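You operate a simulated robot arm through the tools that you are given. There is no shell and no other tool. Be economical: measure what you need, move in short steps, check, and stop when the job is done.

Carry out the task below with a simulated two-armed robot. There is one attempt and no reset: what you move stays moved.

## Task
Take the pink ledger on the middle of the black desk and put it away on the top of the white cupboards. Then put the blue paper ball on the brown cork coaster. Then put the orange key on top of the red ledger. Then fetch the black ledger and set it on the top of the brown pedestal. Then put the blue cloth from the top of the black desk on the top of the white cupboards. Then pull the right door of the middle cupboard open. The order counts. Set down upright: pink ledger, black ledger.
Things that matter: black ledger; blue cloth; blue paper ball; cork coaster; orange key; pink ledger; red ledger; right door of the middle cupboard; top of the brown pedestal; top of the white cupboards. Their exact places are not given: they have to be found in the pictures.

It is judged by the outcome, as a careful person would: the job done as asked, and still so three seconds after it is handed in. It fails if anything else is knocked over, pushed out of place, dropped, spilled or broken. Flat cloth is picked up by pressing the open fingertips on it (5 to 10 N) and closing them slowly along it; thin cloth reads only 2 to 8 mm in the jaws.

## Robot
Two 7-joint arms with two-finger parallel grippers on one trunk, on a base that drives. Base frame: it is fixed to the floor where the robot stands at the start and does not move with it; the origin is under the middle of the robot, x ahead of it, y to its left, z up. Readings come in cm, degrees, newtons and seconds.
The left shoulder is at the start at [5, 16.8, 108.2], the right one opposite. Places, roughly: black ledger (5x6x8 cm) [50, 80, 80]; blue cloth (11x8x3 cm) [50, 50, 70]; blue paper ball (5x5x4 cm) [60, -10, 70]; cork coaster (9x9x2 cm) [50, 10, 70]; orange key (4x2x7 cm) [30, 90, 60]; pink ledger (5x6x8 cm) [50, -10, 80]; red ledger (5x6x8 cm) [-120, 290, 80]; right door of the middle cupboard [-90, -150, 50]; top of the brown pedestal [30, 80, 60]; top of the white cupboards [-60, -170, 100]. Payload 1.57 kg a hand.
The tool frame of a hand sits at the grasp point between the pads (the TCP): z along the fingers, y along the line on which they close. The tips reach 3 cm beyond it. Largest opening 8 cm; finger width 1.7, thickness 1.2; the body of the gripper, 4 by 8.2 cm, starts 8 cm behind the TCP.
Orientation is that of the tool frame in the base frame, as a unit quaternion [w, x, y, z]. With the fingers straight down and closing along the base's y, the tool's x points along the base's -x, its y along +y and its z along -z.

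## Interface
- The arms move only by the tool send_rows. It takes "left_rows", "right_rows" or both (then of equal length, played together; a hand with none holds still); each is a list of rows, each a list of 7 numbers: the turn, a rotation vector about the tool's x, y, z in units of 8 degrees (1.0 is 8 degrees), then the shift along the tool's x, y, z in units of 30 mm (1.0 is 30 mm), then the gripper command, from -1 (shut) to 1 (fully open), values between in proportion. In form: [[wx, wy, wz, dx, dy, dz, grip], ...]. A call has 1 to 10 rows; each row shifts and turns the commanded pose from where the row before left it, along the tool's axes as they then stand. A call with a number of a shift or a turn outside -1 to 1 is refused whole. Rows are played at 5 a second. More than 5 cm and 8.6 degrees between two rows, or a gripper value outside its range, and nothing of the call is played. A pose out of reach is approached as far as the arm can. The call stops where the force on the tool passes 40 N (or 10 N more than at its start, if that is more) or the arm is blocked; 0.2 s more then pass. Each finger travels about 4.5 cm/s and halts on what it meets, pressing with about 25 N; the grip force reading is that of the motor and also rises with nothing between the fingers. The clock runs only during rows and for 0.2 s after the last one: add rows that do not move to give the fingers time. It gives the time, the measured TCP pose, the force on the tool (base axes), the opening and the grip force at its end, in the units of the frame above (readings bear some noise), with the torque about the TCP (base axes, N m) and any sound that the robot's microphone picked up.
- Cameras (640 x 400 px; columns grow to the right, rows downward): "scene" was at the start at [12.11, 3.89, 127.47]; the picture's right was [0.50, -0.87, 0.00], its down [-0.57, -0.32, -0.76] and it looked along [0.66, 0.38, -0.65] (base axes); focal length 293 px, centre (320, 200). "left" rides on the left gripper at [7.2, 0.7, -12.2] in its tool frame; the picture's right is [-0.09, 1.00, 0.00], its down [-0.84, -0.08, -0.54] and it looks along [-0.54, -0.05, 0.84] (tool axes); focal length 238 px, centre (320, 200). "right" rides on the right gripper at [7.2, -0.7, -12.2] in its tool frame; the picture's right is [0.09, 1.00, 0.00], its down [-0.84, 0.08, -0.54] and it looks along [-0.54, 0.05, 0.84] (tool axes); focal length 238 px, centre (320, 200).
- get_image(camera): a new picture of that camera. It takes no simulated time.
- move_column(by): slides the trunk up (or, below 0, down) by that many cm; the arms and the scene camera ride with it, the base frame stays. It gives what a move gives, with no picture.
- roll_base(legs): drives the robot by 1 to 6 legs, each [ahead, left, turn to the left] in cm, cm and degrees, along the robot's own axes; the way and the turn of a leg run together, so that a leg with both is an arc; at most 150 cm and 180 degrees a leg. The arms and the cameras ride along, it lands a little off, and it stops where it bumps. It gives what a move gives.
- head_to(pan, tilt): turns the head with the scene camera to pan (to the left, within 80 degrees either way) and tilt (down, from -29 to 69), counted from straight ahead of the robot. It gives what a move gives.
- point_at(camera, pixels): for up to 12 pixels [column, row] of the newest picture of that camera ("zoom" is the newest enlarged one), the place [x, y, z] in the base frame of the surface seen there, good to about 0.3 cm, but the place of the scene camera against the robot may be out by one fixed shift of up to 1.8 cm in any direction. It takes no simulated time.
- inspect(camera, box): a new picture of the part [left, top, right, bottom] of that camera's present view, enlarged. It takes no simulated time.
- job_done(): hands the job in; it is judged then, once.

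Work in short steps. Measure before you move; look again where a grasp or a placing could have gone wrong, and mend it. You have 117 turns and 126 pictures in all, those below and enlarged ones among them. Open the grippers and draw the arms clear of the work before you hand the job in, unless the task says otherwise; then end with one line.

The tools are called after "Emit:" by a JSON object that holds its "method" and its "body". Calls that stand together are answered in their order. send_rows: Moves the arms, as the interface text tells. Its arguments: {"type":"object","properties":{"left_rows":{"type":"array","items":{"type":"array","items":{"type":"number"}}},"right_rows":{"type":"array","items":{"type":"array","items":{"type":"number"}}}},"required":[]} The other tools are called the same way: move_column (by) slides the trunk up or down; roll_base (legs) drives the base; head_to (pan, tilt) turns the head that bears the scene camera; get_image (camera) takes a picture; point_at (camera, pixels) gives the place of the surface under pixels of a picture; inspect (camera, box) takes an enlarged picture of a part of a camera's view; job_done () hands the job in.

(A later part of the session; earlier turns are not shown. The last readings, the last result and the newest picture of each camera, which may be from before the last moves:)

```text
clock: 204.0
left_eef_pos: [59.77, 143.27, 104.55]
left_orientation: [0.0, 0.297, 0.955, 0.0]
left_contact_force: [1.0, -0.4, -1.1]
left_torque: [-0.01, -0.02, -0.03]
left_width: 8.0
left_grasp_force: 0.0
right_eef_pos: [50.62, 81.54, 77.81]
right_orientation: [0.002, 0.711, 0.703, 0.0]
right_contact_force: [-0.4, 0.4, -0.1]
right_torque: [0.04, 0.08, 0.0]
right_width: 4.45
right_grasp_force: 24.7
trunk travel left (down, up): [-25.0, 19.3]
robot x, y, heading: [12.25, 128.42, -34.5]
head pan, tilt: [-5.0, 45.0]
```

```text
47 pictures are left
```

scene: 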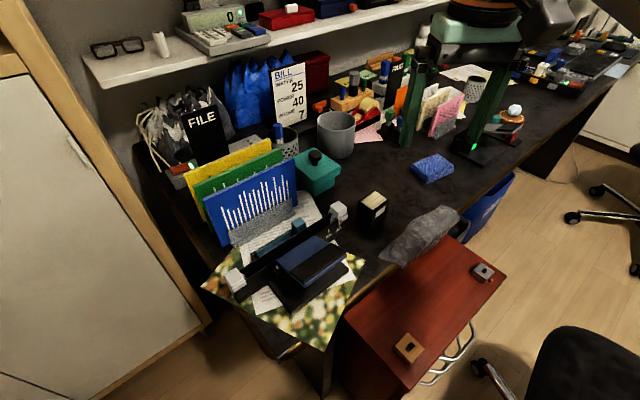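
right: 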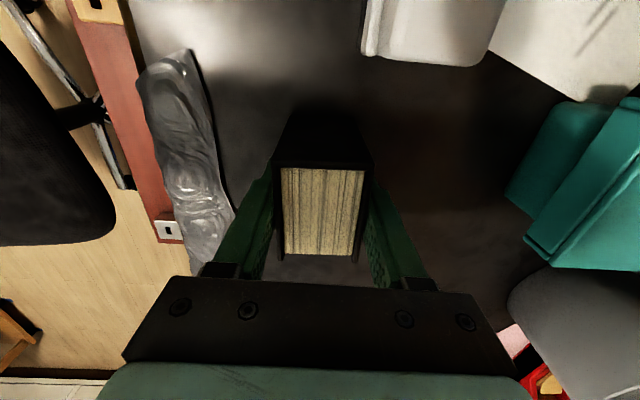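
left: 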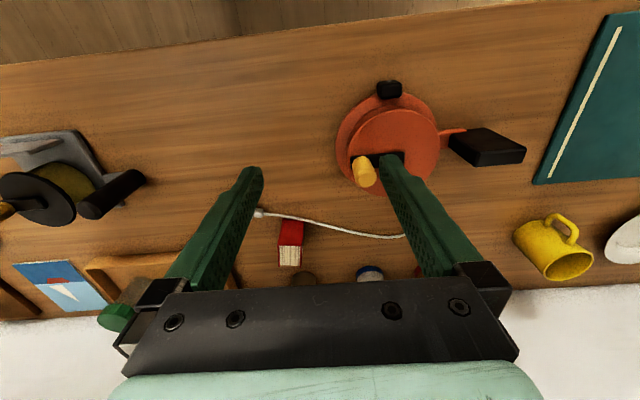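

Held (4.45 cm). I lift it and carry it over the desk edge to above the pedestal at about (29.5,80).

Emit:
{"method": "send_rows", "body": {"right_rows": [[0, 0, 0, 0, 0, -0.7, -1], [0, 0, 0, 0, 0, -1, -1], [0, 0, 0, 0, 0, -1, -1], [0, 0, 0, 0, -1, -0.5, -1], [0, 0, 0, 0, -1, 0, -1], [0, 0, 0, 0, -1, 0, -1], [0, 0, 0, 0, -1, 0, -1], [0, 0, 0, 0, -1, 0, -1], [0, 0, 0, -0.2, -1, 0, -1], [0, 0, 0, -0.2, -1, 0, -1]]}}

Emit:
{"method": "move_column", "body": {"by": -8}}

Emit:
{"method": "get_image", "body": {"camera": "right"}}

Emit:
{"method": "get_image", "body": {"camera": "scene"}}

```text
clock: 206.2
left_eef_pos: [59.87, 143.18, 104.52]
left_orientation: [0.0, 0.297, 0.955, 0.0]
left_contact_force: [0.2, 0.4, 0.5]
left_torque: [0.02, -0.01, 0.02]
left_width: 7.99
left_grasp_force: 0.1
right_eef_pos: [29.42, 80.7, 87.34]
right_orientation: [0.002, 0.711, 0.704, 0.002]
right_contact_force: [-0.1, 0.4, -2.3]
right_torque: [-0.03, 0.02, 0.0]
right_width: 4.43
right_grasp_force: 25.2
trunk travel left (down, up): [-25.0, 19.3]
robot x, y, heading: [12.47, 128.69, -34.7]
head pan, tilt: [-5.0, 45.0]
```

```text
clock: 207.4
left_eef_pos: [59.88, 143.31, 96.55]
left_orientation: [0.0, 0.297, 0.955, 0.0]
left_contact_force: [0.1, 0.6, 0.2]
left_torque: [-0.03, -0.01, -0.03]
left_width: 7.99
left_grasp_force: 0.0
right_eef_pos: [29.52, 80.64, 79.23]
right_orientation: [0.002, 0.711, 0.703, 0.002]
right_contact_force: [0.0, -0.1, -2.6]
right_torque: [0.0, 0.06, -0.04]
right_width: 4.44
right_grasp_force: 25.0
trunk travel left (down, up): [-17.0, 27.3]
robot x, y, heading: [12.41, 128.62, -34.6]
head pan, tilt: [-5.0, 45.0]
```

```text
46 pictures are left
```

right: 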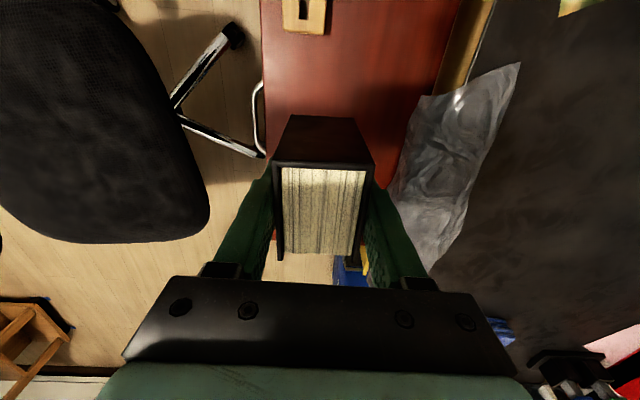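

```text
45 pictures are left
```

scene: 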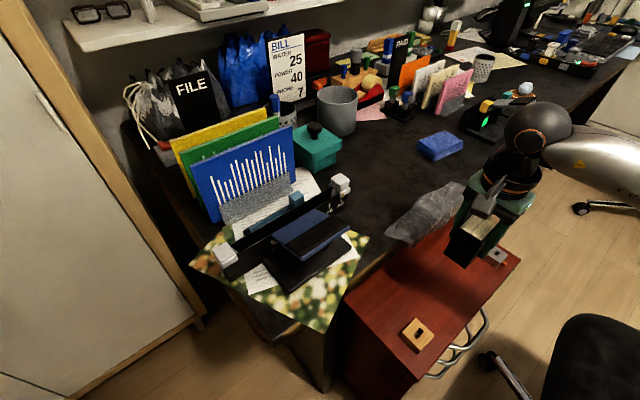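

Good clearance from the grey sheet. I lower to just above the pedestal top (z 56).

Emit:
{"method": "send_rows", "body": {"right_rows": [[0, 0, 0, 0, -0.1, 1, -1], [0, 0, 0, 0, 0, 1, -1], [0, 0, 0, 0, 0, 1, -1], [0, 0, 0, 0, 0, 1, -1], [0, 0, 0, 0, 0, 1, -1], [0, 0, 0, 0, 0, 0.95, -1], [0, 0, 0, 0, 0, 0, -1]]}}

Emit:
{"method": "get_image", "body": {"camera": "right"}}

```text
clock: 209.0
left_eef_pos: [59.88, 143.24, 96.53]
left_orientation: [0.0, 0.297, 0.955, 0.0]
left_contact_force: [-0.1, -1.1, 0.7]
left_torque: [-0.01, 0.03, 0.04]
left_width: 8.01
left_grasp_force: 0.1
right_eef_pos: [29.27, 80.63, 61.41]
right_orientation: [0.001, 0.711, 0.704, 0.001]
right_contact_force: [0.8, 0.2, -2.2]
right_torque: [-0.02, -0.02, 0.01]
right_width: 4.42
right_grasp_force: 24.6
trunk travel left (down, up): [-17.0, 27.3]
robot x, y, heading: [12.45, 128.69, -34.6]
head pan, tilt: [-5.0, 45.0]
```

```text
44 pictures are left
```

right: 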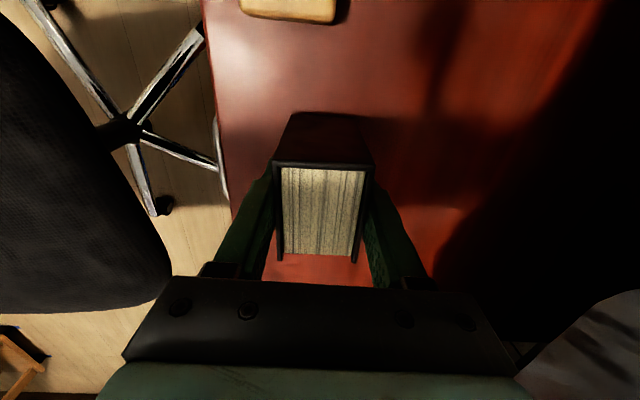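

Now the last centimetre in small steps until contact.

Emit:
{"method": "send_rows", "body": {"right_rows": [[0, 0, 0, 0, 0, 0.1, -1], [0, 0, 0, 0, 0, 0.1, -1], [0, 0, 0, 0, 0, 0.06, -1], [0, 0, 0, 0, 0, 0, -1]]}}

```text
clock: 210.0
left_eef_pos: [59.93, 143.25, 96.43]
left_orientation: [0.001, 0.297, 0.955, 0.0]
left_contact_force: [0.3, 0.1, -0.5]
left_torque: [-0.01, -0.02, 0.01]
left_width: 8.0
left_grasp_force: 0.0
right_eef_pos: [29.35, 80.61, 60.71]
right_orientation: [0.003, 0.711, 0.703, 0.001]
right_contact_force: [-2.2, 1.4, 6.9]
right_torque: [0.12, 0.28, 0.09]
right_width: 4.43
right_grasp_force: 24.5
trunk travel left (down, up): [-17.0, 27.3]
robot x, y, heading: [12.38, 128.62, -34.7]
head pan, tilt: [-5.0, 45.0]
```

Contact (7 N). I open and withdraw straight up.

Emit:
{"method": "send_rows", "body": {"right_rows": [[0, 0, 0, 0, 0, 0, -0.3], [0, 0, 0, 0, 0, 0, 0.4], [0, 0, 0, 0, 0, 0, 0.7], [0, 0, 0, 0, 0, 0, 0.7], [0, 0, 0, 0, 0, -0.6, 0.7], [0, 0, 0, 0, 0, -1, 0.7], [0, 0, 0, 0, 0, -1, 0.7], [0, 0, 0, 0, 0, -1, 0.7], [0, 0, 0, 0, 0, -1, 0.7], [0, 0, 0, 0, 0, -1, 0.7]]}}

Emit:
{"method": "get_image", "body": {"camera": "right"}}

```text
clock: 212.2
left_eef_pos: [59.87, 143.29, 96.52]
left_orientation: [0.0, 0.298, 0.955, 0.0]
left_contact_force: [0.4, 0.7, 0.6]
left_torque: [-0.01, -0.02, 0.04]
left_width: 8.01
left_grasp_force: 0.0
right_eef_pos: [29.28, 80.61, 77.43]
right_orientation: [0.002, 0.711, 0.703, 0.001]
right_contact_force: [0.3, -0.4, 0.4]
right_torque: [-0.01, 0.02, -0.03]
right_width: 6.8
right_grasp_force: 0.0
trunk travel left (down, up): [-17.0, 27.3]
robot x, y, heading: [12.94, 128.95, -34.6]
head pan, tilt: [-5.0, 45.0]
```

```text
43 pictures are left
```

right: 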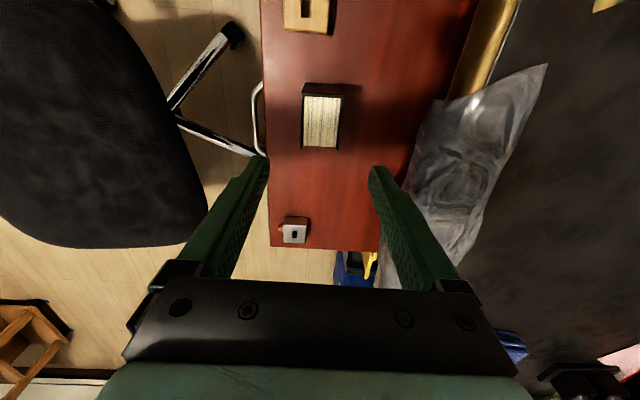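

The black ledger stands upright on the pedestal. Next the blue cloth: I fold the right arm back, raise the column and drive back round the chair to the desk front.

Emit:
{"method": "send_rows", "body": {"right_rows": [[0, 0, 0, 0, 0, -1, 1], [0, 0, 0, 0, 0, -1, 1], [0, 0, 0, 0, 0, -1, 1], [0, 0, -1, 0.5, 0, -1, 1], [0, 0, -1, 0.5, 0, -1, 1], [0, 0, -1, 0, 0, -0.5, 1], [0, 0, -1, 0, 0, 0, 1], [0, 0, -1, 0, 0, 0, 1], [0, 0, -1, 0, 0, 0, 1], [0, 0, -0.92, 0, 0, 0, 1]]}}

Emit:
{"method": "move_column", "body": {"by": 18}}

Emit:
{"method": "roll_base", "body": {"legs": [[-32, 0, 0], [0, 0, 34.6], [-90, 0, 0], [0, -150, 0], [0, -10, 0]]}}

Emit:
{"method": "head_to", "body": {"pan": 5, "tilt": 35}}

Emit:
{"method": "get_image", "body": {"camera": "scene"}}

```text
clock: 214.4
left_eef_pos: [59.75, 143.26, 96.47]
left_orientation: [0.0, 0.298, 0.955, 0.0]
left_contact_force: [-0.6, -0.1, -1.1]
left_torque: [0.01, 0.0, -0.01]
left_width: 8.01
left_grasp_force: 0.1
right_eef_pos: [29.01, 83.62, 93.9]
right_orientation: [0.003, 0.301, 0.954, -0.001]
right_contact_force: [0.4, 0.7, -1.2]
right_torque: [-0.01, -0.02, -0.03]
right_width: 8.0
right_grasp_force: 0.1
trunk travel left (down, up): [-17.0, 27.3]
robot x, y, heading: [12.73, 128.15, -34.4]
head pan, tilt: [-5.0, 45.0]
```

```text
clock: 216.4
left_eef_pos: [59.94, 143.22, 114.55]
left_orientation: [0.0, 0.298, 0.954, 0.0]
left_contact_force: [0.2, 0.1, -0.4]
left_torque: [-0.03, 0.03, 0.0]
left_width: 7.99
left_grasp_force: 0.1
right_eef_pos: [29.09, 83.69, 112.0]
right_orientation: [0.003, 0.303, 0.953, -0.001]
right_contact_force: [0.2, -0.1, -0.9]
right_torque: [0.0, -0.03, -0.01]
right_width: 8.0
right_grasp_force: 0.2
trunk travel left (down, up): [-35.0, 9.3]
robot x, y, heading: [12.67, 128.77, -34.6]
head pan, tilt: [-5.0, 45.0]
```

```text
clock: 232.3
left_eef_pos: [-72.47, 25.63, 114.46]
left_orientation: [0.0, -0.004, 1.0, 0.0]
left_contact_force: [-0.5, 0.2, -0.1]
left_torque: [-0.02, -0.01, 0.01]
left_width: 8.01
left_grasp_force: 0.1
right_eef_pos: [-63.53, -40.89, 112.02]
right_orientation: [0.003, 0.001, 1.0, 0.001]
right_contact_force: [0.6, 0.0, -0.6]
right_torque: [-0.01, -0.01, -0.06]
right_width: 7.98
right_grasp_force: 0.1
trunk travel left (down, up): [-35.0, 9.3]
robot x, y, heading: [-103.02, -13.44, 0.4]
head pan, tilt: [-5.0, 45.0]
```

```text
clock: 233.0
left_eef_pos: [-72.49, 25.76, 114.42]
left_orientation: [-0.001, -0.004, 1.0, -0.001]
left_contact_force: [-0.3, 0.0, 0.2]
left_torque: [0.01, -0.01, -0.01]
left_width: 8.01
left_grasp_force: 0.0
right_eef_pos: [-63.47, -40.77, 111.89]
right_orientation: [0.002, 0.002, 1.0, 0.0]
right_contact_force: [-0.6, -0.5, -0.2]
right_torque: [0.01, -0.02, -0.01]
right_width: 7.99
right_grasp_force: 0.1
trunk travel left (down, up): [-35.0, 9.3]
robot x, y, heading: [-103.12, -13.64, 0.1]
head pan, tilt: [5.0, 35.0]
```

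```text
42 pictures are left
```

scene: 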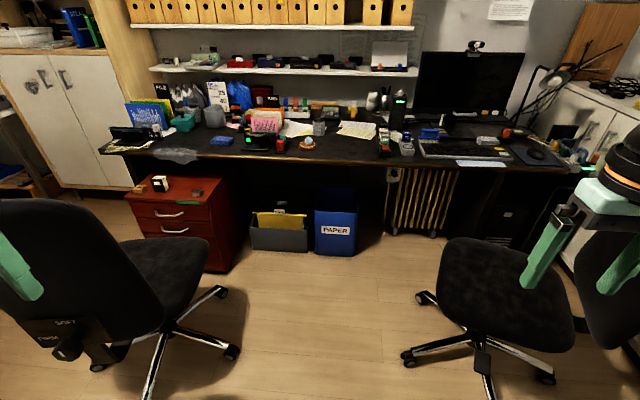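

The gap between the chairs runs from caster (235,352) to (407,357). I measure it before driving in.

Emit:
{"method": "point_at", "body": {"camera": "scene", "pixels": [[237, 352], [402, 357], [423, 297], [222, 293], [205, 255], [440, 250], [100, 210], [60, 200], [225, 140], [580, 250]]}}

```text
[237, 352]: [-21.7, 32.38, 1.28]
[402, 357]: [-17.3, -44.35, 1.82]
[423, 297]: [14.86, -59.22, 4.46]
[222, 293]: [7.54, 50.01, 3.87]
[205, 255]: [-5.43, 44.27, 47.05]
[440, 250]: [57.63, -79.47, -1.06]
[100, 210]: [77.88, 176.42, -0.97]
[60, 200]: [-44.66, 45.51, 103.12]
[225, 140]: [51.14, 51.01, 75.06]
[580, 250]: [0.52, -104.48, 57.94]
```

The gap is y -44..+32 at x≈-20. I drive through its middle to about (6,12) and turn 20° to the left.

Emit:
{"method": "roll_base", "body": {"legs": [[30, 6.5, 0], [60, 0, 0], [18, 19, 0], [0, 0, 20]]}}

Emit:
{"method": "head_to", "body": {"pan": 20, "tilt": 50}}

Emit:
{"method": "get_image", "body": {"camera": "scene"}}

Emit:
{"method": "get_image", "body": {"camera": "left"}}

```text
clock: 240.7
left_eef_pos: [20.6, 59.64, 114.57]
left_orientation: [0.0, -0.177, 0.984, 0.001]
left_contact_force: [-0.2, 0.2, 0.7]
left_torque: [0.02, -0.02, 0.06]
left_width: 7.98
left_grasp_force: 0.1
right_eef_pos: [51.78, 0.01, 111.94]
right_orientation: [0.002, -0.171, 0.985, 0.0]
right_contact_force: [0.7, -0.7, 0.3]
right_torque: [0.02, 0.04, -0.03]
right_width: 8.0
right_grasp_force: 0.0
trunk travel left (down, up): [-35.0, 9.3]
robot x, y, heading: [5.39, 12.28, 20.5]
head pan, tilt: [5.0, 35.0]
```

```text
clock: 241.4
left_eef_pos: [20.6, 59.42, 114.48]
left_orientation: [0.0, -0.178, 0.984, 0.0]
left_contact_force: [0.2, 0.4, 0.1]
left_torque: [-0.01, 0.0, 0.01]
left_width: 8.01
left_grasp_force: 0.2
right_eef_pos: [51.73, 0.07, 112.06]
right_orientation: [0.003, -0.171, 0.985, 0.001]
right_contact_force: [0.3, 0.1, -0.2]
right_torque: [0.01, 0.03, 0.01]
right_width: 8.01
right_grasp_force: 0.1
trunk travel left (down, up): [-35.0, 9.3]
robot x, y, heading: [5.97, 12.4, 20.4]
head pan, tilt: [20.0, 50.0]
```

```text
41 pictures are left
```

scene: 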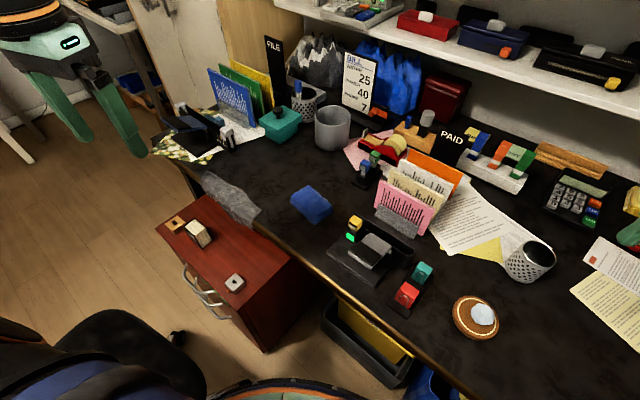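

```text
40 pictures are left
```

left: 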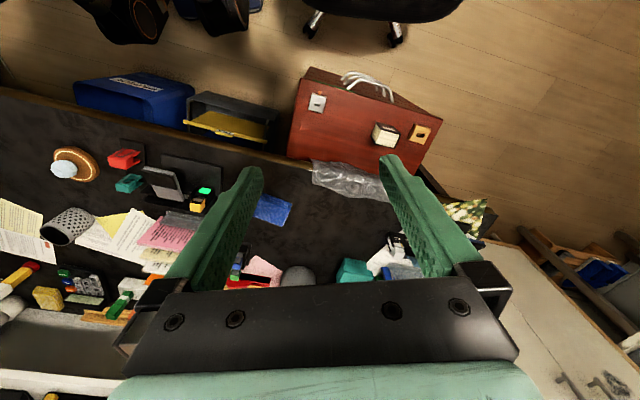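

The cloth is at (310,205) in the scene picture, all else is in place. I bring the left hand over it.

Emit:
{"method": "send_rows", "body": {"left_rows": [[0, 0, 0, -0.9, -0.7, 0.3, 1], [0, 0, 0, -0.9, -0.7, 0.5, 1], [0, 0, 0, -0.9, -0.7, 0.5, 1], [0, 0, 0, -0.9, -0.7, 0.5, 1], [0, 0, 0, -0.9, -0.7, 0.5, 1], [0, 0, 0, -0.9, -0.7, 0.5, 1], [0, 0, 0, -0.9, -0.7, 0.5, 1], [0, 0, 0, -0.9, -0.7, 0.5, 1], [0, 0, 0, 0, 0, 0.7, 1], [0, 0, 0, 0, 0, 0.7, 1]]}}

Emit:
{"method": "move_column", "body": {"by": -12}}

Emit:
{"method": "get_image", "body": {"camera": "left"}}

```text
clock: 243.6
left_eef_pos: [46.12, 51.41, 98.96]
left_orientation: [0.001, -0.177, 0.984, 0.0]
left_contact_force: [0.3, -0.1, 0.2]
left_torque: [0.0, -0.01, -0.01]
left_width: 7.99
left_grasp_force: 0.0
left hand out of reach, approached as far as the arm can: row 10
right_eef_pos: [51.72, 0.06, 111.97]
right_orientation: [0.003, -0.172, 0.985, 0.0]
right_contact_force: [-0.2, -0.2, -0.5]
right_torque: [0.01, -0.03, 0.0]
right_width: 8.02
right_grasp_force: 0.1
trunk travel left (down, up): [-35.0, 9.3]
robot x, y, heading: [5.31, 11.97, 20.5]
head pan, tilt: [20.0, 50.0]
```

```text
clock: 245.1
left_eef_pos: [46.09, 51.39, 86.99]
left_orientation: [0.002, -0.177, 0.984, 0.0]
left_contact_force: [-0.1, -0.4, 0.0]
left_torque: [0.03, -0.03, 0.0]
left_width: 8.0
left_grasp_force: 0.0
right_eef_pos: [51.77, -0.1, 99.95]
right_orientation: [0.003, -0.171, 0.985, 0.001]
right_contact_force: [-0.2, -0.2, 0.2]
right_torque: [0.02, 0.0, -0.01]
right_width: 7.99
right_grasp_force: 0.0
trunk travel left (down, up): [-23.0, 21.3]
robot x, y, heading: [5.28, 12.26, 20.4]
head pan, tilt: [20.0, 50.0]
```

```text
39 pictures are left
```

left: 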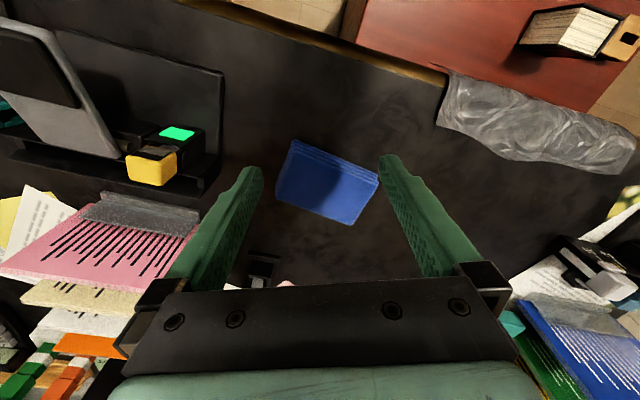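

The folded cloth lies at (325,183). I measure its corners and thickness.

Emit:
{"method": "point_at", "body": {"camera": "left", "pixels": [[293, 142], [376, 180], [351, 222], [277, 197], [327, 180], [300, 160], [350, 200], [320, 205], [300, 225], [400, 140], [222, 150], [170, 165]]}}

Emit:
{"method": "inspect", "body": {"camera": "left", "box": [240, 110, 400, 240]}}

```text
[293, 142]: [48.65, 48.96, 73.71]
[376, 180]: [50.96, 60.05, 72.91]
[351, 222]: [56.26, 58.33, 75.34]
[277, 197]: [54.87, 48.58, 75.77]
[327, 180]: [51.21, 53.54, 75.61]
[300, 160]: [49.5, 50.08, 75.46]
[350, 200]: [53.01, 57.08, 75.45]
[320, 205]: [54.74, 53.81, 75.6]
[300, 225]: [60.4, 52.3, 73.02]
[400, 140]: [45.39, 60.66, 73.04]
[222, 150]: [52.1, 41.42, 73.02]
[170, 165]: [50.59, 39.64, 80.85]
```

```text
3.08 times, centred on (320, 175) of left
```

zoom: 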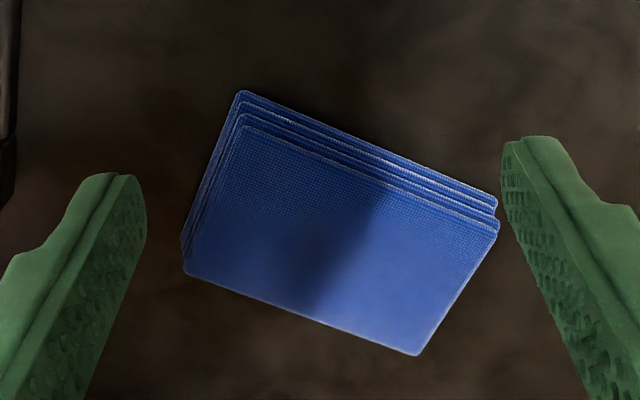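

The stack is about 11×7, long side roughly along y. I measure its corners in the enlarged view to align a grip across the short side.

Emit:
{"method": "point_at", "body": {"camera": "zoom", "pixels": [[245, 132], [492, 230], [416, 348], [190, 264], [240, 95], [494, 205], [184, 240], [420, 356], [320, 220], [215, 180], [460, 280]]}}

```text
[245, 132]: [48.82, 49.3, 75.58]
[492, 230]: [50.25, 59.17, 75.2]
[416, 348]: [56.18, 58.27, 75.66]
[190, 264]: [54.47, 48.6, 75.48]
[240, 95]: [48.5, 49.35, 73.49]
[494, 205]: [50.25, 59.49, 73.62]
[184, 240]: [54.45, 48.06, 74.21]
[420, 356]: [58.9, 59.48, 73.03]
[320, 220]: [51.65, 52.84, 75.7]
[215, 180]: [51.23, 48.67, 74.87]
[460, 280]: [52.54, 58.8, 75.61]
```

Cloth top: 10×6.2 cm, centre (52.3,53.8), turned about -9°, so a grip across the short side fits. I check how far the bins under the desk stand out before stepping nearer.

Emit:
{"method": "point_at", "body": {"camera": "scene", "pixels": [[325, 315], [380, 385], [405, 350], [430, 385], [345, 300], [290, 250]]}}

Emit:
{"method": "send_rows", "body": {"left_rows": [[0, 0, -1, -0.3, 0, 0, 1], [0, 0, -1, -0.3, 0, 0, 1], [0, 0, -1, 0, 0, 0, 1], [0, 0, -1, 0, 0, 0, 1], [0, 0, -1, 0, 0, 0, 1], [0, 0, -1, 0, 0, 0, 1], [0, 0, -1, 0, 0, 0, 1], [0, 0, -0.55, 0, 0, 0, 1], [0, 0, 0, 0, 0, 0, 1]]}}

```text
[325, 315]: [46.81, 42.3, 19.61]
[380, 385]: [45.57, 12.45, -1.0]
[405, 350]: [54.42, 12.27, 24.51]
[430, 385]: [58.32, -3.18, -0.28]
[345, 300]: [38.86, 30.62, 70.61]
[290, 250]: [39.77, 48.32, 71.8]
```

```text
clock: 247.1
left_eef_pos: [46.35, 52.45, 87.33]
left_orientation: [0.001, -0.649, 0.761, -0.001]
left_contact_force: [-0.1, -0.5, 0.1]
left_torque: [0.01, 0.04, 0.0]
left_width: 7.98
left_grasp_force: 0.1
left hand out of reach, approached as far as the arm can: row 1, 2
right_eef_pos: [51.7, 0.0, 99.97]
right_orientation: [0.002, -0.171, 0.985, 0.001]
right_contact_force: [0.7, -1.0, 0.6]
right_torque: [0.0, -0.02, 0.02]
right_width: 7.98
right_grasp_force: 0.1
trunk travel left (down, up): [-23.0, 21.3]
robot x, y, heading: [5.44, 12.21, 20.5]
head pan, tilt: [20.0, 50.0]
```

The bins are recessed (x≥45). I step 5 cm nearer and check the hand's position over the cloth.

Emit:
{"method": "roll_base", "body": {"legs": [[5, 2.3, 0]]}}

Emit:
{"method": "get_image", "body": {"camera": "left"}}

```text
clock: 248.1
left_eef_pos: [50.28, 56.31, 87.3]
left_orientation: [0.001, -0.648, 0.762, -0.001]
left_contact_force: [-0.4, 0.6, -0.8]
left_torque: [-0.03, 0.01, 0.01]
left_width: 8.01
left_grasp_force: 0.2
right_eef_pos: [55.64, 3.86, 99.91]
right_orientation: [0.002, -0.171, 0.985, 0.0]
right_contact_force: [-0.2, 0.1, 0.3]
right_torque: [-0.02, -0.01, -0.03]
right_width: 7.98
right_grasp_force: 0.0
trunk travel left (down, up): [-23.0, 21.3]
robot x, y, heading: [9.37, 16.39, 20.4]
head pan, tilt: [20.0, 50.0]
```

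```text
37 pictures are left
```

left: 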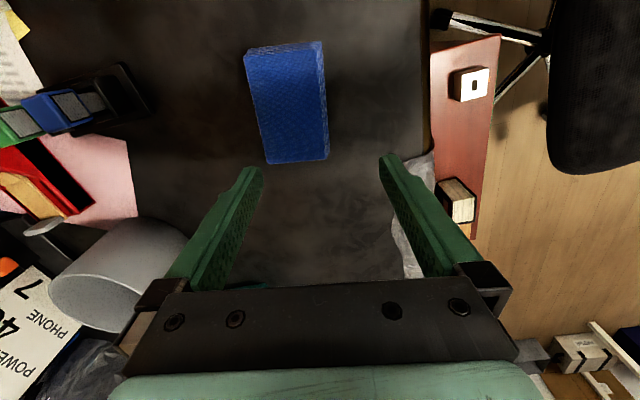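

Aligned with the cloth. I centre over it and lower to z≈80 to check the fingers straddle it.

Emit:
{"method": "send_rows", "body": {"left_rows": [[0, 0, 0, 0.4, -0.4, 0.4, 1], [0, 0, 0, 0.32, -0.4, 0.5, 1], [0, 0, 0, 0, 0, 0.8, 1], [0, 0, 0, 0, 0, 0.7, 1], [0, 0, 0, 0, 0, 0, 1]]}}

Emit:
{"method": "get_image", "body": {"camera": "left"}}

```text
clock: 249.3
left_eef_pos: [47.78, 54.92, 81.73]
left_orientation: [0.001, -0.648, 0.762, -0.002]
left_contact_force: [0.1, 0.2, -0.4]
left_torque: [-0.02, 0.0, 0.01]
left_width: 8.0
left_grasp_force: 0.0
left hand out of reach, approached as far as the arm can: row 1, 2, 3, 4
right_eef_pos: [55.61, 3.92, 99.98]
right_orientation: [0.003, -0.171, 0.985, 0.001]
right_contact_force: [0.0, -0.6, 0.0]
right_torque: [0.04, -0.02, -0.03]
right_width: 7.97
right_grasp_force: 0.0
trunk travel left (down, up): [-23.0, 21.3]
robot x, y, heading: [9.36, 16.1, 20.3]
head pan, tilt: [20.0, 50.0]
```

```text
36 pictures are left
```

left: 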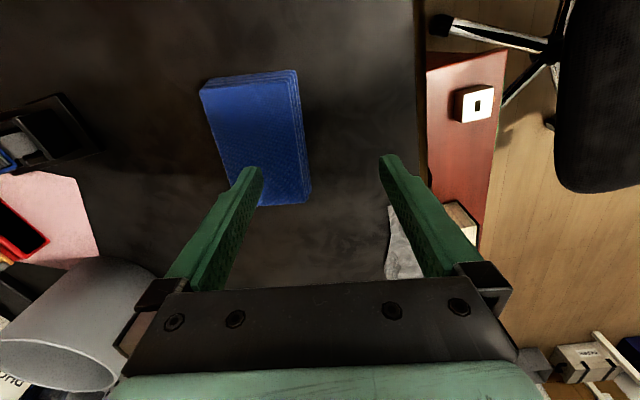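

The arm must be lower to reach. I raise the left hand a bit and draw the right hand up and back, then lower the column by 14.

Emit:
{"method": "send_rows", "body": {"left_rows": [[0, 0, 0, 0, 0, -1, 1], [0, 0, 0, 0, 0, -1, 1], [0, 0, 0, 0, 0, -1, 1], [0, 0, 0, 0, 0, -1, 1], [0, 0, 0, 0, 0, -0.5, 1]], "right_rows": [[0, 0, 0, 0.8, 0, -1, 1], [0, 0, 0, 0.8, 0, -1, 1], [0, 0, 0, 0.8, 0, -1, 1], [0, 0, 0, 0.8, 0, -1, 1], [0, 0, 0, 0, 0, -1, 1]]}}

Emit:
{"method": "move_column", "body": {"by": -14}}

Emit:
{"method": "get_image", "body": {"camera": "left"}}

```text
clock: 250.5
left_eef_pos: [47.81, 55.06, 95.26]
left_orientation: [0.001, -0.648, 0.762, -0.001]
left_contact_force: [-0.3, -0.6, 1.1]
left_torque: [-0.03, 0.0, 0.0]
left_width: 7.99
left_grasp_force: 0.1
right_eef_pos: [46.33, 0.65, 114.79]
right_orientation: [0.002, -0.171, 0.985, 0.001]
right_contact_force: [0.2, 0.1, 0.9]
right_torque: [0.0, 0.0, -0.03]
right_width: 7.99
right_grasp_force: 0.2
trunk travel left (down, up): [-23.0, 21.3]
robot x, y, heading: [9.18, 16.15, 20.5]
head pan, tilt: [20.0, 50.0]
```

```text
clock: 252.1
left_eef_pos: [47.85, 54.91, 81.3]
left_orientation: [0.001, -0.648, 0.761, -0.002]
left_contact_force: [0.0, 0.1, -1.2]
left_torque: [-0.03, -0.02, -0.01]
left_width: 8.0
left_grasp_force: 0.1
right_eef_pos: [46.52, 0.53, 100.94]
right_orientation: [0.003, -0.171, 0.985, 0.001]
right_contact_force: [0.0, -0.1, 0.0]
right_torque: [0.02, -0.01, 0.0]
right_width: 7.98
right_grasp_force: 0.0
trunk travel left (down, up): [-9.0, 35.3]
robot x, y, heading: [9.23, 16.25, 20.4]
head pan, tilt: [20.0, 50.0]
```

```text
35 pictures are left
```

left: 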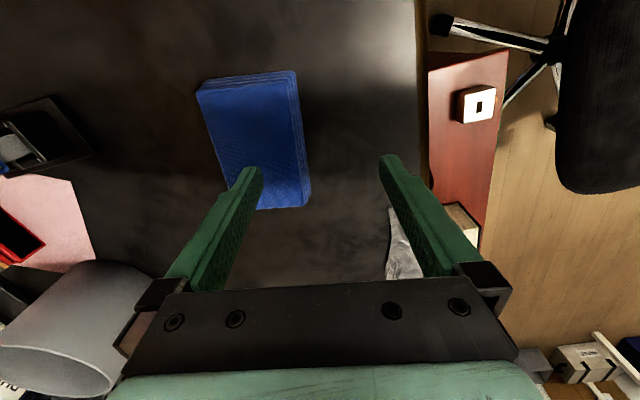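

I move across to centre on the cloth at this height.

Emit:
{"method": "send_rows", "body": {"left_rows": [[0, 0, 0, 0.13, -0.75, 0, 1], [0, 0, 0, 0, -0.78, 0, 1], [0, 0, 0, 0, 0, 0, 1]]}}

Emit:
{"method": "get_image", "body": {"camera": "left"}}

```text
clock: 252.9
left_eef_pos: [50.79, 54.18, 81.15]
left_orientation: [0.002, -0.648, 0.761, -0.002]
left_contact_force: [0.5, -1.1, -0.2]
left_torque: [0.01, -0.01, -0.01]
left_width: 8.02
left_grasp_force: 0.0
left hand out of reach, approached as far as the arm can: row 2
right_eef_pos: [46.54, 0.58, 100.82]
right_orientation: [0.003, -0.171, 0.985, 0.001]
right_contact_force: [-0.1, 0.8, 0.5]
right_torque: [0.02, 0.01, -0.04]
right_width: 8.01
right_grasp_force: 0.1
trunk travel left (down, up): [-9.0, 35.3]
robot x, y, heading: [9.23, 16.04, 20.3]
head pan, tilt: [20.0, 50.0]
```

```text
34 pictures are left
```

left: 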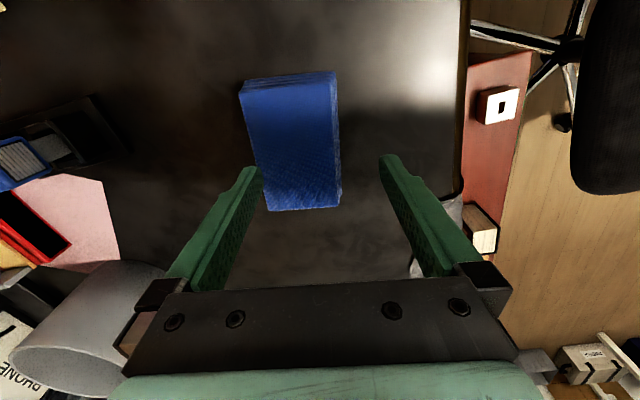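

Still 1.5 cm short. Turning the base 10° right brings the left shoulder nearer; I raise the hand first, turn, then re-align.

Emit:
{"method": "send_rows", "body": {"left_rows": [[0, 0, 0, 0, 0.8, -0.8, 1], [0, 0, 0, 0, 0.8, -1, 1], [0, 0, 0, 0, 0.4, -1, 1], [0, 0, 0, -0.5, 0, -1, 1], [0, 0, 0, -0.5, 0, -0.5, 1]]}}

Emit:
{"method": "roll_base", "body": {"legs": [[0, 0, -12]]}}

Emit:
{"method": "send_rows", "body": {"left_rows": [[0, 0, -0.75, 0, 0, 0, 1], [0, 0, -0.75, 0, 0, 0, 1], [0, 0, 0, 0, 0, 0, 1]]}}

```text
clock: 254.1
left_eef_pos: [45.17, 58.2, 94.25]
left_orientation: [0.001, -0.648, 0.762, -0.002]
left_contact_force: [-0.6, -0.1, 0.1]
left_torque: [0.0, 0.02, 0.0]
left_width: 8.01
left_grasp_force: 0.1
right_eef_pos: [46.44, 0.5, 100.86]
right_orientation: [0.003, -0.172, 0.985, 0.001]
right_contact_force: [0.2, -0.6, 0.5]
right_torque: [0.01, -0.01, -0.01]
right_width: 8.02
right_grasp_force: 0.1
trunk travel left (down, up): [-9.0, 35.3]
robot x, y, heading: [9.34, 15.89, 20.5]
head pan, tilt: [20.0, 50.0]
```

```text
clock: 255.3
left_eef_pos: [53.11, 49.81, 94.09]
left_orientation: [0.001, -0.566, 0.825, -0.001]
left_contact_force: [0.4, 0.9, 0.2]
left_torque: [-0.02, 0.02, 0.01]
left_width: 7.97
left_grasp_force: 0.0
right_eef_pos: [42.5, -6.9, 100.78]
right_orientation: [0.003, -0.068, 0.998, 0.0]
right_contact_force: [-0.8, -0.4, 0.6]
right_torque: [0.01, 0.01, 0.03]
right_width: 8.0
right_grasp_force: 0.1
trunk travel left (down, up): [-9.0, 35.3]
robot x, y, heading: [9.22, 16.1, 8.4]
head pan, tilt: [20.0, 50.0]
```

```text
clock: 256.1
left_eef_pos: [53.04, 49.77, 94.06]
left_orientation: [0.0, -0.649, 0.761, -0.002]
left_contact_force: [-0.6, -0.2, -0.4]
left_torque: [-0.02, 0.0, 0.03]
left_width: 8.0
left_grasp_force: 0.1
right_eef_pos: [42.48, -6.75, 100.94]
right_orientation: [0.002, -0.067, 0.998, 0.0]
right_contact_force: [-1.0, 1.0, 0.9]
right_torque: [0.01, -0.01, 0.01]
right_width: 8.01
right_grasp_force: 0.1
trunk travel left (down, up): [-9.0, 35.3]
robot x, y, heading: [9.17, 16.43, 8.6]
head pan, tilt: [20.0, 50.0]
```

Now reachable: I go to the cloth's centre and lower to z≈80.

Emit:
{"method": "send_rows", "body": {"left_rows": [[0, 0, 0, -0.7, 0.23, 0.3, 1], [0, 0, 0, -0.59, 0.23, 0.4, 1], [0, 0, 0, 0, 0, 1, 1], [0, 0, 0, 0, 0, 1, 1], [0, 0, 0, 0, 0, 1, 1], [0, 0, 0, 0, 0, 1, 1], [0, 0, 0, 0, 0, 0, 1]]}}

Emit:
{"method": "get_image", "body": {"camera": "left"}}

```text
clock: 257.7
left_eef_pos: [52.51, 53.69, 79.94]
left_orientation: [0.001, -0.649, 0.761, -0.002]
left_contact_force: [-0.4, -0.1, 0.8]
left_torque: [0.01, -0.01, 0.0]
left_width: 7.99
left_grasp_force: 0.0
right_eef_pos: [42.39, -6.8, 100.99]
right_orientation: [0.002, -0.068, 0.998, -0.001]
right_contact_force: [-0.3, 0.0, 0.6]
right_torque: [0.01, 0.01, -0.02]
right_width: 8.0
right_grasp_force: 0.0
trunk travel left (down, up): [-9.0, 35.3]
robot x, y, heading: [9.36, 16.55, 8.4]
head pan, tilt: [20.0, 50.0]
```

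```text
33 pictures are left
```

left: 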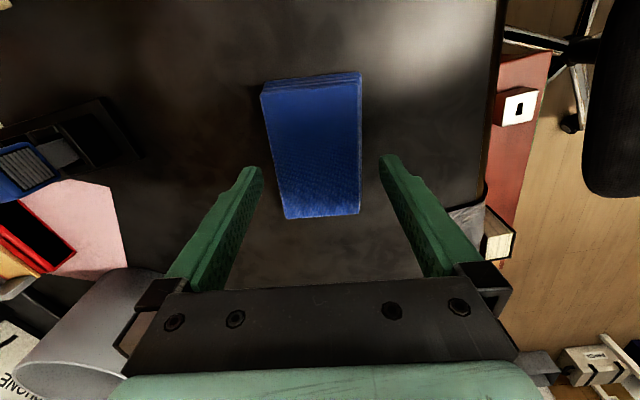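

The fingers straddle the cloth. I lower to just above the desk and close slowly.

Emit:
{"method": "send_rows", "body": {"left_rows": [[0, 0, 0, 0, 0, 0.6, 1], [0, 0, 0, 0, 0, 0.5, 1], [0, 0, 0, 0, 0, 0.1, 1], [0, 0, 0, 0, 0, 0, 1]]}}

Emit:
{"method": "send_rows", "body": {"left_rows": [[0, 0, 0, 0, 0, 0, 0.8], [0, 0, 0, 0, 0, 0, 0.6], [0, 0, 0, 0, 0, 0, 0.4], [0, 0, 0, 0, 0, 0, 0.2], [0, 0, 0, 0, 0, 0, 0], [0, 0, 0, 0, 0, 0, -0.3], [0, 0, 0, 0, 0, 0, -0.6], [0, 0, 0, 0, 0, 0, -1], [0, 0, 0, 0, 0, 0, -1]]}}

Emit:
{"method": "get_image", "body": {"camera": "left"}}

```text
clock: 258.7
left_eef_pos: [52.43, 53.66, 76.46]
left_orientation: [0.001, -0.649, 0.761, -0.001]
left_contact_force: [-0.1, 0.3, -0.2]
left_torque: [0.02, 0.01, -0.02]
left_width: 8.01
left_grasp_force: 0.0
right_eef_pos: [42.49, -6.65, 100.92]
right_orientation: [0.003, -0.068, 0.998, 0.0]
right_contact_force: [0.4, -0.1, 0.4]
right_torque: [-0.02, -0.01, 0.01]
right_width: 8.0
right_grasp_force: 0.1
trunk travel left (down, up): [-9.0, 35.3]
robot x, y, heading: [9.46, 16.45, 8.5]
head pan, tilt: [20.0, 50.0]
```

```text
clock: 260.7
left_eef_pos: [52.43, 53.82, 76.3]
left_orientation: [0.002, -0.649, 0.76, -0.002]
left_contact_force: [-0.5, 0.1, -0.6]
left_torque: [-0.01, 0.0, 0.0]
left_width: 6.89
left_grasp_force: 24.9
right_eef_pos: [42.41, -6.72, 100.89]
right_orientation: [0.002, -0.068, 0.998, 0.0]
right_contact_force: [-0.1, 0.2, 0.5]
right_torque: [0.02, 0.01, -0.02]
right_width: 7.99
right_grasp_force: 0.0
trunk travel left (down, up): [-9.0, 35.3]
robot x, y, heading: [9.52, 16.01, 8.5]
head pan, tilt: [20.0, 50.0]
```

```text
32 pictures are left
```

left: 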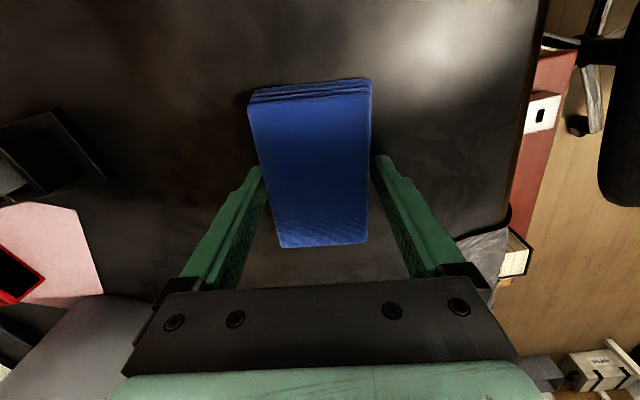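

The folded cloth is firm and gripped at 6.9 cm. I lift gently and check that it comes along.

Emit:
{"method": "send_rows", "body": {"left_rows": [[0, 0, 0, 0, 0, -0.3, -1], [0, 0, 0, 0, 0, -0.5, -1], [0, 0, 0, 0, 0, -0.6, -1], [0, 0, 0, 0, 0, -0.6, -1], [0, 0, 0, 0, 0, -1, -1], [0, 0, 0, 0, 0, -1, -1]]}}

Emit:
{"method": "get_image", "body": {"camera": "left"}}

```text
clock: 262.1
left_eef_pos: [52.41, 53.75, 88.51]
left_orientation: [0.0, -0.649, 0.761, -0.001]
left_contact_force: [0.4, 0.2, -0.7]
left_torque: [0.0, -0.02, -0.01]
left_width: 6.84
left_grasp_force: 24.9
right_eef_pos: [42.47, -6.75, 100.94]
right_orientation: [0.003, -0.068, 0.998, 0.0]
right_contact_force: [-0.1, 0.5, -0.2]
right_torque: [-0.01, 0.0, 0.0]
right_width: 8.01
right_grasp_force: 0.1
trunk travel left (down, up): [-9.0, 35.3]
robot x, y, heading: [9.26, 16.32, 8.5]
head pan, tilt: [20.0, 50.0]
```

```text
31 pictures are left
```

left: 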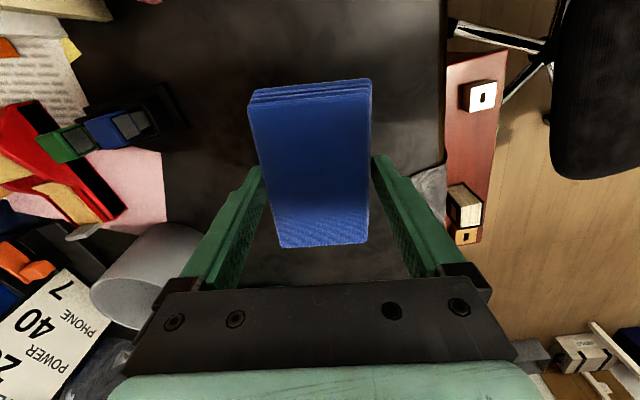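

The cloth is held. The free patch on the cupboard top is beside the pink ledger (x≈-132). I pull the hand in, raise the column, and drive back through the gap, turning to about -165° so the left hand faces the cupboards.

Emit:
{"method": "send_rows", "body": {"left_rows": [[0, 0, 0, 0, 0.3, -1, -1], [0, 0, 0, 0, 0.8, -1, -1], [0, 0, 0, 0, 1, 0, -1], [0, 0, 0, 0, 1, 0, -1], [0, 0, 0, 0, 1, 0, -1]]}}

Emit:
{"method": "move_column", "body": {"by": 26}}

Emit:
{"method": "roll_base", "body": {"legs": [[0, 0, -8.5], [-27, -23, 0], [-85, 0, 0], [0, 0, -165]]}}

Emit:
{"method": "roll_base", "body": {"legs": [[-3.7, 56, 0]]}}

Emit:
{"method": "head_to", "body": {"pan": 45, "tilt": 35}}

Emit:
{"method": "get_image", "body": {"camera": "scene"}}

```text
clock: 263.3
left_eef_pos: [40.37, 55.75, 94.26]
left_orientation: [0.002, -0.649, 0.76, -0.002]
left_contact_force: [0.1, 0.2, -0.5]
left_torque: [-0.02, -0.02, 0.0]
left_width: 6.89
left_grasp_force: 24.7
right_eef_pos: [42.42, -6.85, 100.97]
right_orientation: [0.003, -0.068, 0.998, 0.0]
right_contact_force: [0.3, 0.6, 0.0]
right_torque: [0.01, 0.03, 0.02]
right_width: 7.99
right_grasp_force: 0.1
trunk travel left (down, up): [-9.0, 35.3]
robot x, y, heading: [9.37, 16.41, 8.6]
head pan, tilt: [20.0, 50.0]
```

```text
clock: 266.0
left_eef_pos: [40.07, 55.71, 120.29]
left_orientation: [0.0, -0.649, 0.761, -0.002]
left_contact_force: [-0.8, -0.9, -1.1]
left_torque: [-0.03, 0.0, 0.03]
left_width: 6.92
left_grasp_force: 25.0
right_eef_pos: [42.37, -6.81, 126.86]
right_orientation: [0.002, -0.067, 0.998, 0.0]
right_contact_force: [0.1, 0.8, 0.3]
right_torque: [0.0, 0.0, 0.04]
right_width: 8.0
right_grasp_force: 0.0
trunk travel left (down, up): [-35.0, 9.3]
robot x, y, heading: [9.34, 15.91, 8.3]
head pan, tilt: [20.0, 50.0]
```

```text
clock: 279.7
left_eef_pos: [-128.76, -49.3, 120.17]
left_orientation: [-0.002, 0.719, 0.695, -0.001]
left_contact_force: [0.2, -0.2, -0.5]
left_torque: [-0.01, 0.02, 0.01]
left_width: 6.9
left_grasp_force: 25.3
right_eef_pos: [-138.66, 12.47, 126.89]
right_orientation: [0.001, 0.991, 0.13, -0.002]
right_contact_force: [0.7, 0.8, 0.8]
right_torque: [0.04, 0.0, -0.03]
right_width: 7.98
right_grasp_force: 0.2
trunk travel left (down, up): [-35.0, 9.3]
robot x, y, heading: [-103.02, -6.27, -164.2]
head pan, tilt: [20.0, 50.0]
```

```text
clock: 283.0
left_eef_pos: [-109.76, -102.41, 120.31]
left_orientation: [-0.002, 0.719, 0.695, 0.001]
left_contact_force: [-0.3, 0.6, -0.8]
left_torque: [0.01, 0.01, -0.02]
left_width: 6.9
left_grasp_force: 25.1
right_eef_pos: [-119.99, -40.78, 126.85]
right_orientation: [0.0, 0.991, 0.131, -0.003]
right_contact_force: [-0.7, 0.5, 0.1]
right_torque: [0.01, 0.04, -0.01]
right_width: 8.02
right_grasp_force: 0.1
trunk travel left (down, up): [-35.0, 9.3]
robot x, y, heading: [-84.34, -59.26, -164.0]
head pan, tilt: [20.0, 50.0]
```

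```text
clock: 283.9
left_eef_pos: [-109.85, -102.28, 120.28]
left_orientation: [-0.001, 0.718, 0.696, -0.001]
left_contact_force: [0.6, -0.3, -0.9]
left_torque: [0.01, -0.01, 0.0]
left_width: 6.9
left_grasp_force: 25.1
right_eef_pos: [-119.92, -40.7, 126.95]
right_orientation: [0.001, 0.991, 0.132, -0.002]
right_contact_force: [0.7, 0.9, -0.1]
right_torque: [0.04, -0.01, -0.01]
right_width: 7.97
right_grasp_force: 0.2
trunk travel left (down, up): [-35.0, 9.3]
robot x, y, heading: [-84.16, -58.94, -164.2]
head pan, tilt: [45.0, 35.0]
```

```text
30 pictures are left
```

scene: 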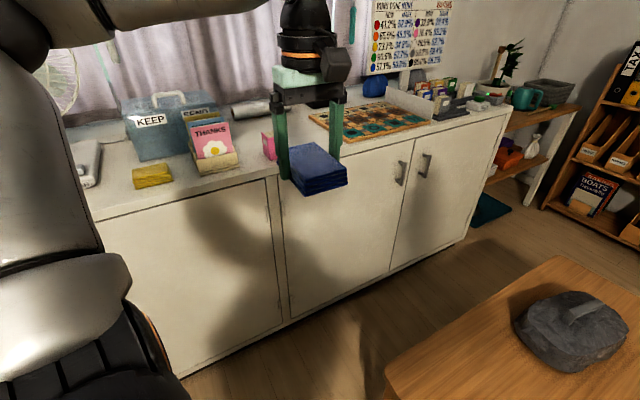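

The ledger and cupboard top look as left. I drive the last stretch towards the cupboards.

Emit:
{"method": "roll_base", "body": {"legs": [[22, 48, 0]]}}

Emit:
{"method": "get_image", "body": {"camera": "left"}}

```text
clock: 286.9
left_eef_pos: [-117.96, -154.5, 120.29]
left_orientation: [-0.001, 0.719, 0.695, -0.001]
left_contact_force: [-0.4, -0.1, -0.7]
left_torque: [0.01, 0.0, 0.0]
left_width: 6.89
left_grasp_force: 25.0
right_eef_pos: [-127.86, -92.78, 126.88]
right_orientation: [0.001, 0.991, 0.13, -0.002]
right_contact_force: [-0.2, -0.5, -0.2]
right_torque: [0.0, 0.0, 0.04]
right_width: 8.0
right_grasp_force: 0.0
trunk travel left (down, up): [-35.0, 9.3]
robot x, y, heading: [-92.13, -111.52, -164.2]
head pan, tilt: [45.0, 35.0]
```

```text
29 pictures are left
```

left: 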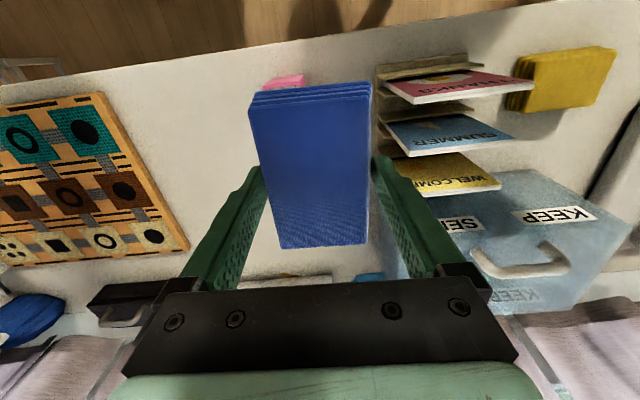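

I shift 14.5 cm to the -x side, beside the ledger, and view.

Emit:
{"method": "send_rows", "body": {"left_rows": [[0, 0, 0, 0.1, -1, 0, -1], [0, 0, 0, 0.1, -1, 0, -1], [0, 0, 0, 0.1, -1, 0, -1], [0, 0, 0, 0, -1, 0, -1], [0, 0, 0, 0, -0.85, 0.5, -1], [0, 0, 0, 0, 0, 1, -1], [0, 0, 0, 0, 0, 1, -1], [0, 0, 0, 0, 0, 0, -1]]}}

Emit:
{"method": "get_image", "body": {"camera": "left"}}

```text
clock: 288.7
left_eef_pos: [-132.52, -153.05, 112.83]
left_orientation: [-0.001, 0.719, 0.695, -0.002]
left_contact_force: [0.0, 0.7, -0.1]
left_torque: [-0.01, 0.0, -0.02]
left_width: 6.88
left_grasp_force: 24.1
right_eef_pos: [-127.93, -92.74, 126.8]
right_orientation: [0.001, 0.991, 0.131, -0.001]
right_contact_force: [0.1, -0.8, 0.3]
right_torque: [0.0, 0.01, -0.01]
right_width: 8.01
right_grasp_force: 0.1
trunk travel left (down, up): [-35.0, 9.3]
robot x, y, heading: [-92.46, -111.23, -164.2]
head pan, tilt: [45.0, 35.0]
```

```text
28 pictures are left
```

left: 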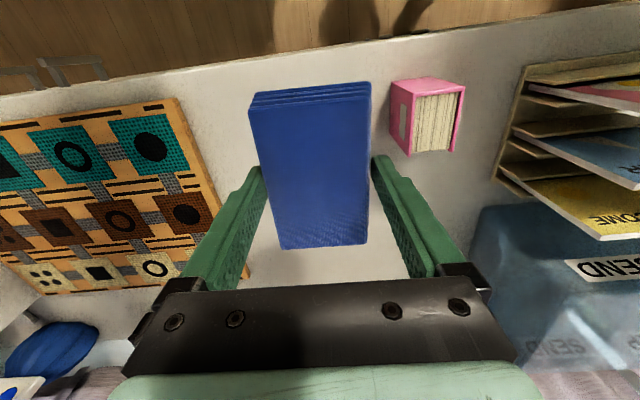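

I measure the neighbours: board edge at (200,150) and ledger edge at (398,140).

Emit:
{"method": "point_at", "body": {"camera": "left", "pixels": [[188, 120], [212, 180], [240, 260], [400, 100], [405, 140], [230, 120], [250, 60], [235, 210]]}}

```text
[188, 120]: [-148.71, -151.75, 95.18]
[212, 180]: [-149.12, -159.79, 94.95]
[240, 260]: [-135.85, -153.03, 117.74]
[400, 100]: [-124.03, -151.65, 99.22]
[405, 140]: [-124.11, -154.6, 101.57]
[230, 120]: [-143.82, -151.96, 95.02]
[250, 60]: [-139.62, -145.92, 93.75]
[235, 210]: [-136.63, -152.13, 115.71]
```

Space runs from -124 to -149. I shift 2.5 cm further from the ledger and lower to just above the top.

Emit:
{"method": "send_rows", "body": {"left_rows": [[0, 0, 0, -0.2, -0.8, 0.5, -1], [0, 0, 0, 0, 0, 1, -1], [0, 0, 0, 0, 0, 1, -1], [0, 0, 0, 0, 0, 1, -1], [0, 0, 0, 0, 0, 1, -1], [0, 0, 0, 0, 0, 0.15, -1], [0, 0, 0, 0, 0, 0, -1]]}}

Emit:
{"method": "send_rows", "body": {"left_rows": [[0, 0, 0, 0, 0, 0.08, -1], [0, 0, 0, 0, 0, 0.08, -1], [0, 0, 0, 0, 0, 0, -1]]}}

Emit:
{"method": "get_image", "body": {"camera": "left"}}

```text
clock: 290.3
left_eef_pos: [-134.95, -153.53, 98.83]
left_orientation: [-0.001, 0.718, 0.696, -0.002]
left_contact_force: [0.4, -0.1, 0.3]
left_torque: [0.04, 0.02, -0.02]
left_width: 6.91
left_grasp_force: 24.9
right_eef_pos: [-127.96, -92.82, 126.76]
right_orientation: [0.002, 0.992, 0.13, -0.003]
right_contact_force: [0.2, -1.2, 0.5]
right_torque: [0.01, 0.01, 0.02]
right_width: 7.99
right_grasp_force: 0.2
trunk travel left (down, up): [-35.0, 9.3]
robot x, y, heading: [-91.91, -111.41, -164.4]
head pan, tilt: [45.0, 35.0]
```

```text
clock: 291.1
left_eef_pos: [-134.83, -153.53, 98.47]
left_orientation: [-0.001, 0.719, 0.695, -0.001]
left_contact_force: [-0.5, -0.1, -0.3]
left_torque: [-0.03, -0.02, 0.01]
left_width: 6.88
left_grasp_force: 25.0
right_eef_pos: [-128.03, -92.76, 126.85]
right_orientation: [0.001, 0.991, 0.13, -0.003]
right_contact_force: [-0.7, -0.1, -0.6]
right_torque: [0.03, -0.02, 0.02]
right_width: 7.99
right_grasp_force: 0.1
trunk travel left (down, up): [-35.0, 9.3]
robot x, y, heading: [-91.92, -111.63, -164.2]
head pan, tilt: [45.0, 35.0]
```

```text
27 pictures are left
```

left: 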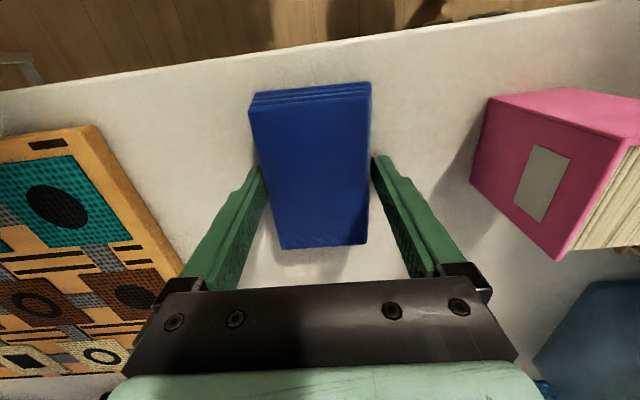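

Just above the surface. I lower 2 mm more, open slowly and lift off.

Emit:
{"method": "send_rows", "body": {"left_rows": [[0, 0, 0, 0, 0, 0.07, -1], [0, 0, 0, 0, 0, 0, 0.6], [0, 0, 0, 0, 0, 0, 0.9], [0, 0, 0, 0, 0, 0, 1], [0, 0, 0, 0, 0, -0.4, 1], [0, 0, 0, 0, 0, -0.8, 1], [0, 0, 0, 0, 0, -1, 1], [0, 0, 0, 0, 0, -1, 1], [0, 0, 0, 0, 0, -1, 1], [0, 0, 0, 0, 0, -1, 1]]}}

Emit:
{"method": "get_image", "body": {"camera": "left"}}

```text
clock: 293.3
left_eef_pos: [-134.84, -153.64, 113.97]
left_orientation: [-0.001, 0.72, 0.694, -0.001]
left_contact_force: [0.3, -0.1, -0.2]
left_torque: [0.01, 0.0, -0.01]
left_width: 8.02
left_grasp_force: 0.1
right_eef_pos: [-127.94, -92.73, 126.89]
right_orientation: [0.001, 0.991, 0.131, -0.003]
right_contact_force: [0.3, 0.3, 0.1]
right_torque: [-0.01, 0.01, 0.01]
right_width: 8.0
right_grasp_force: 0.1
trunk travel left (down, up): [-35.0, 9.3]
robot x, y, heading: [-92.25, -111.45, -164.5]
head pan, tilt: [45.0, 35.0]
```

```text
26 pictures are left
```

left: 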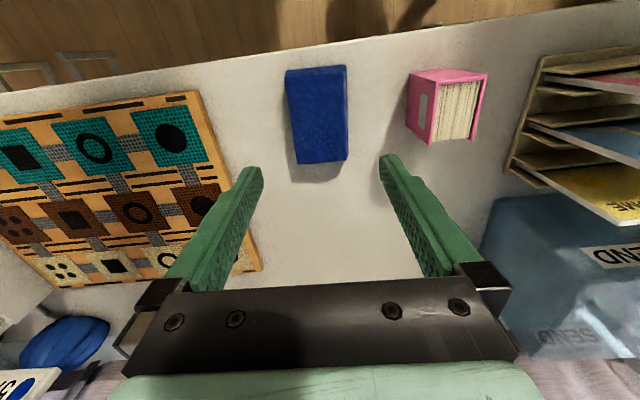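

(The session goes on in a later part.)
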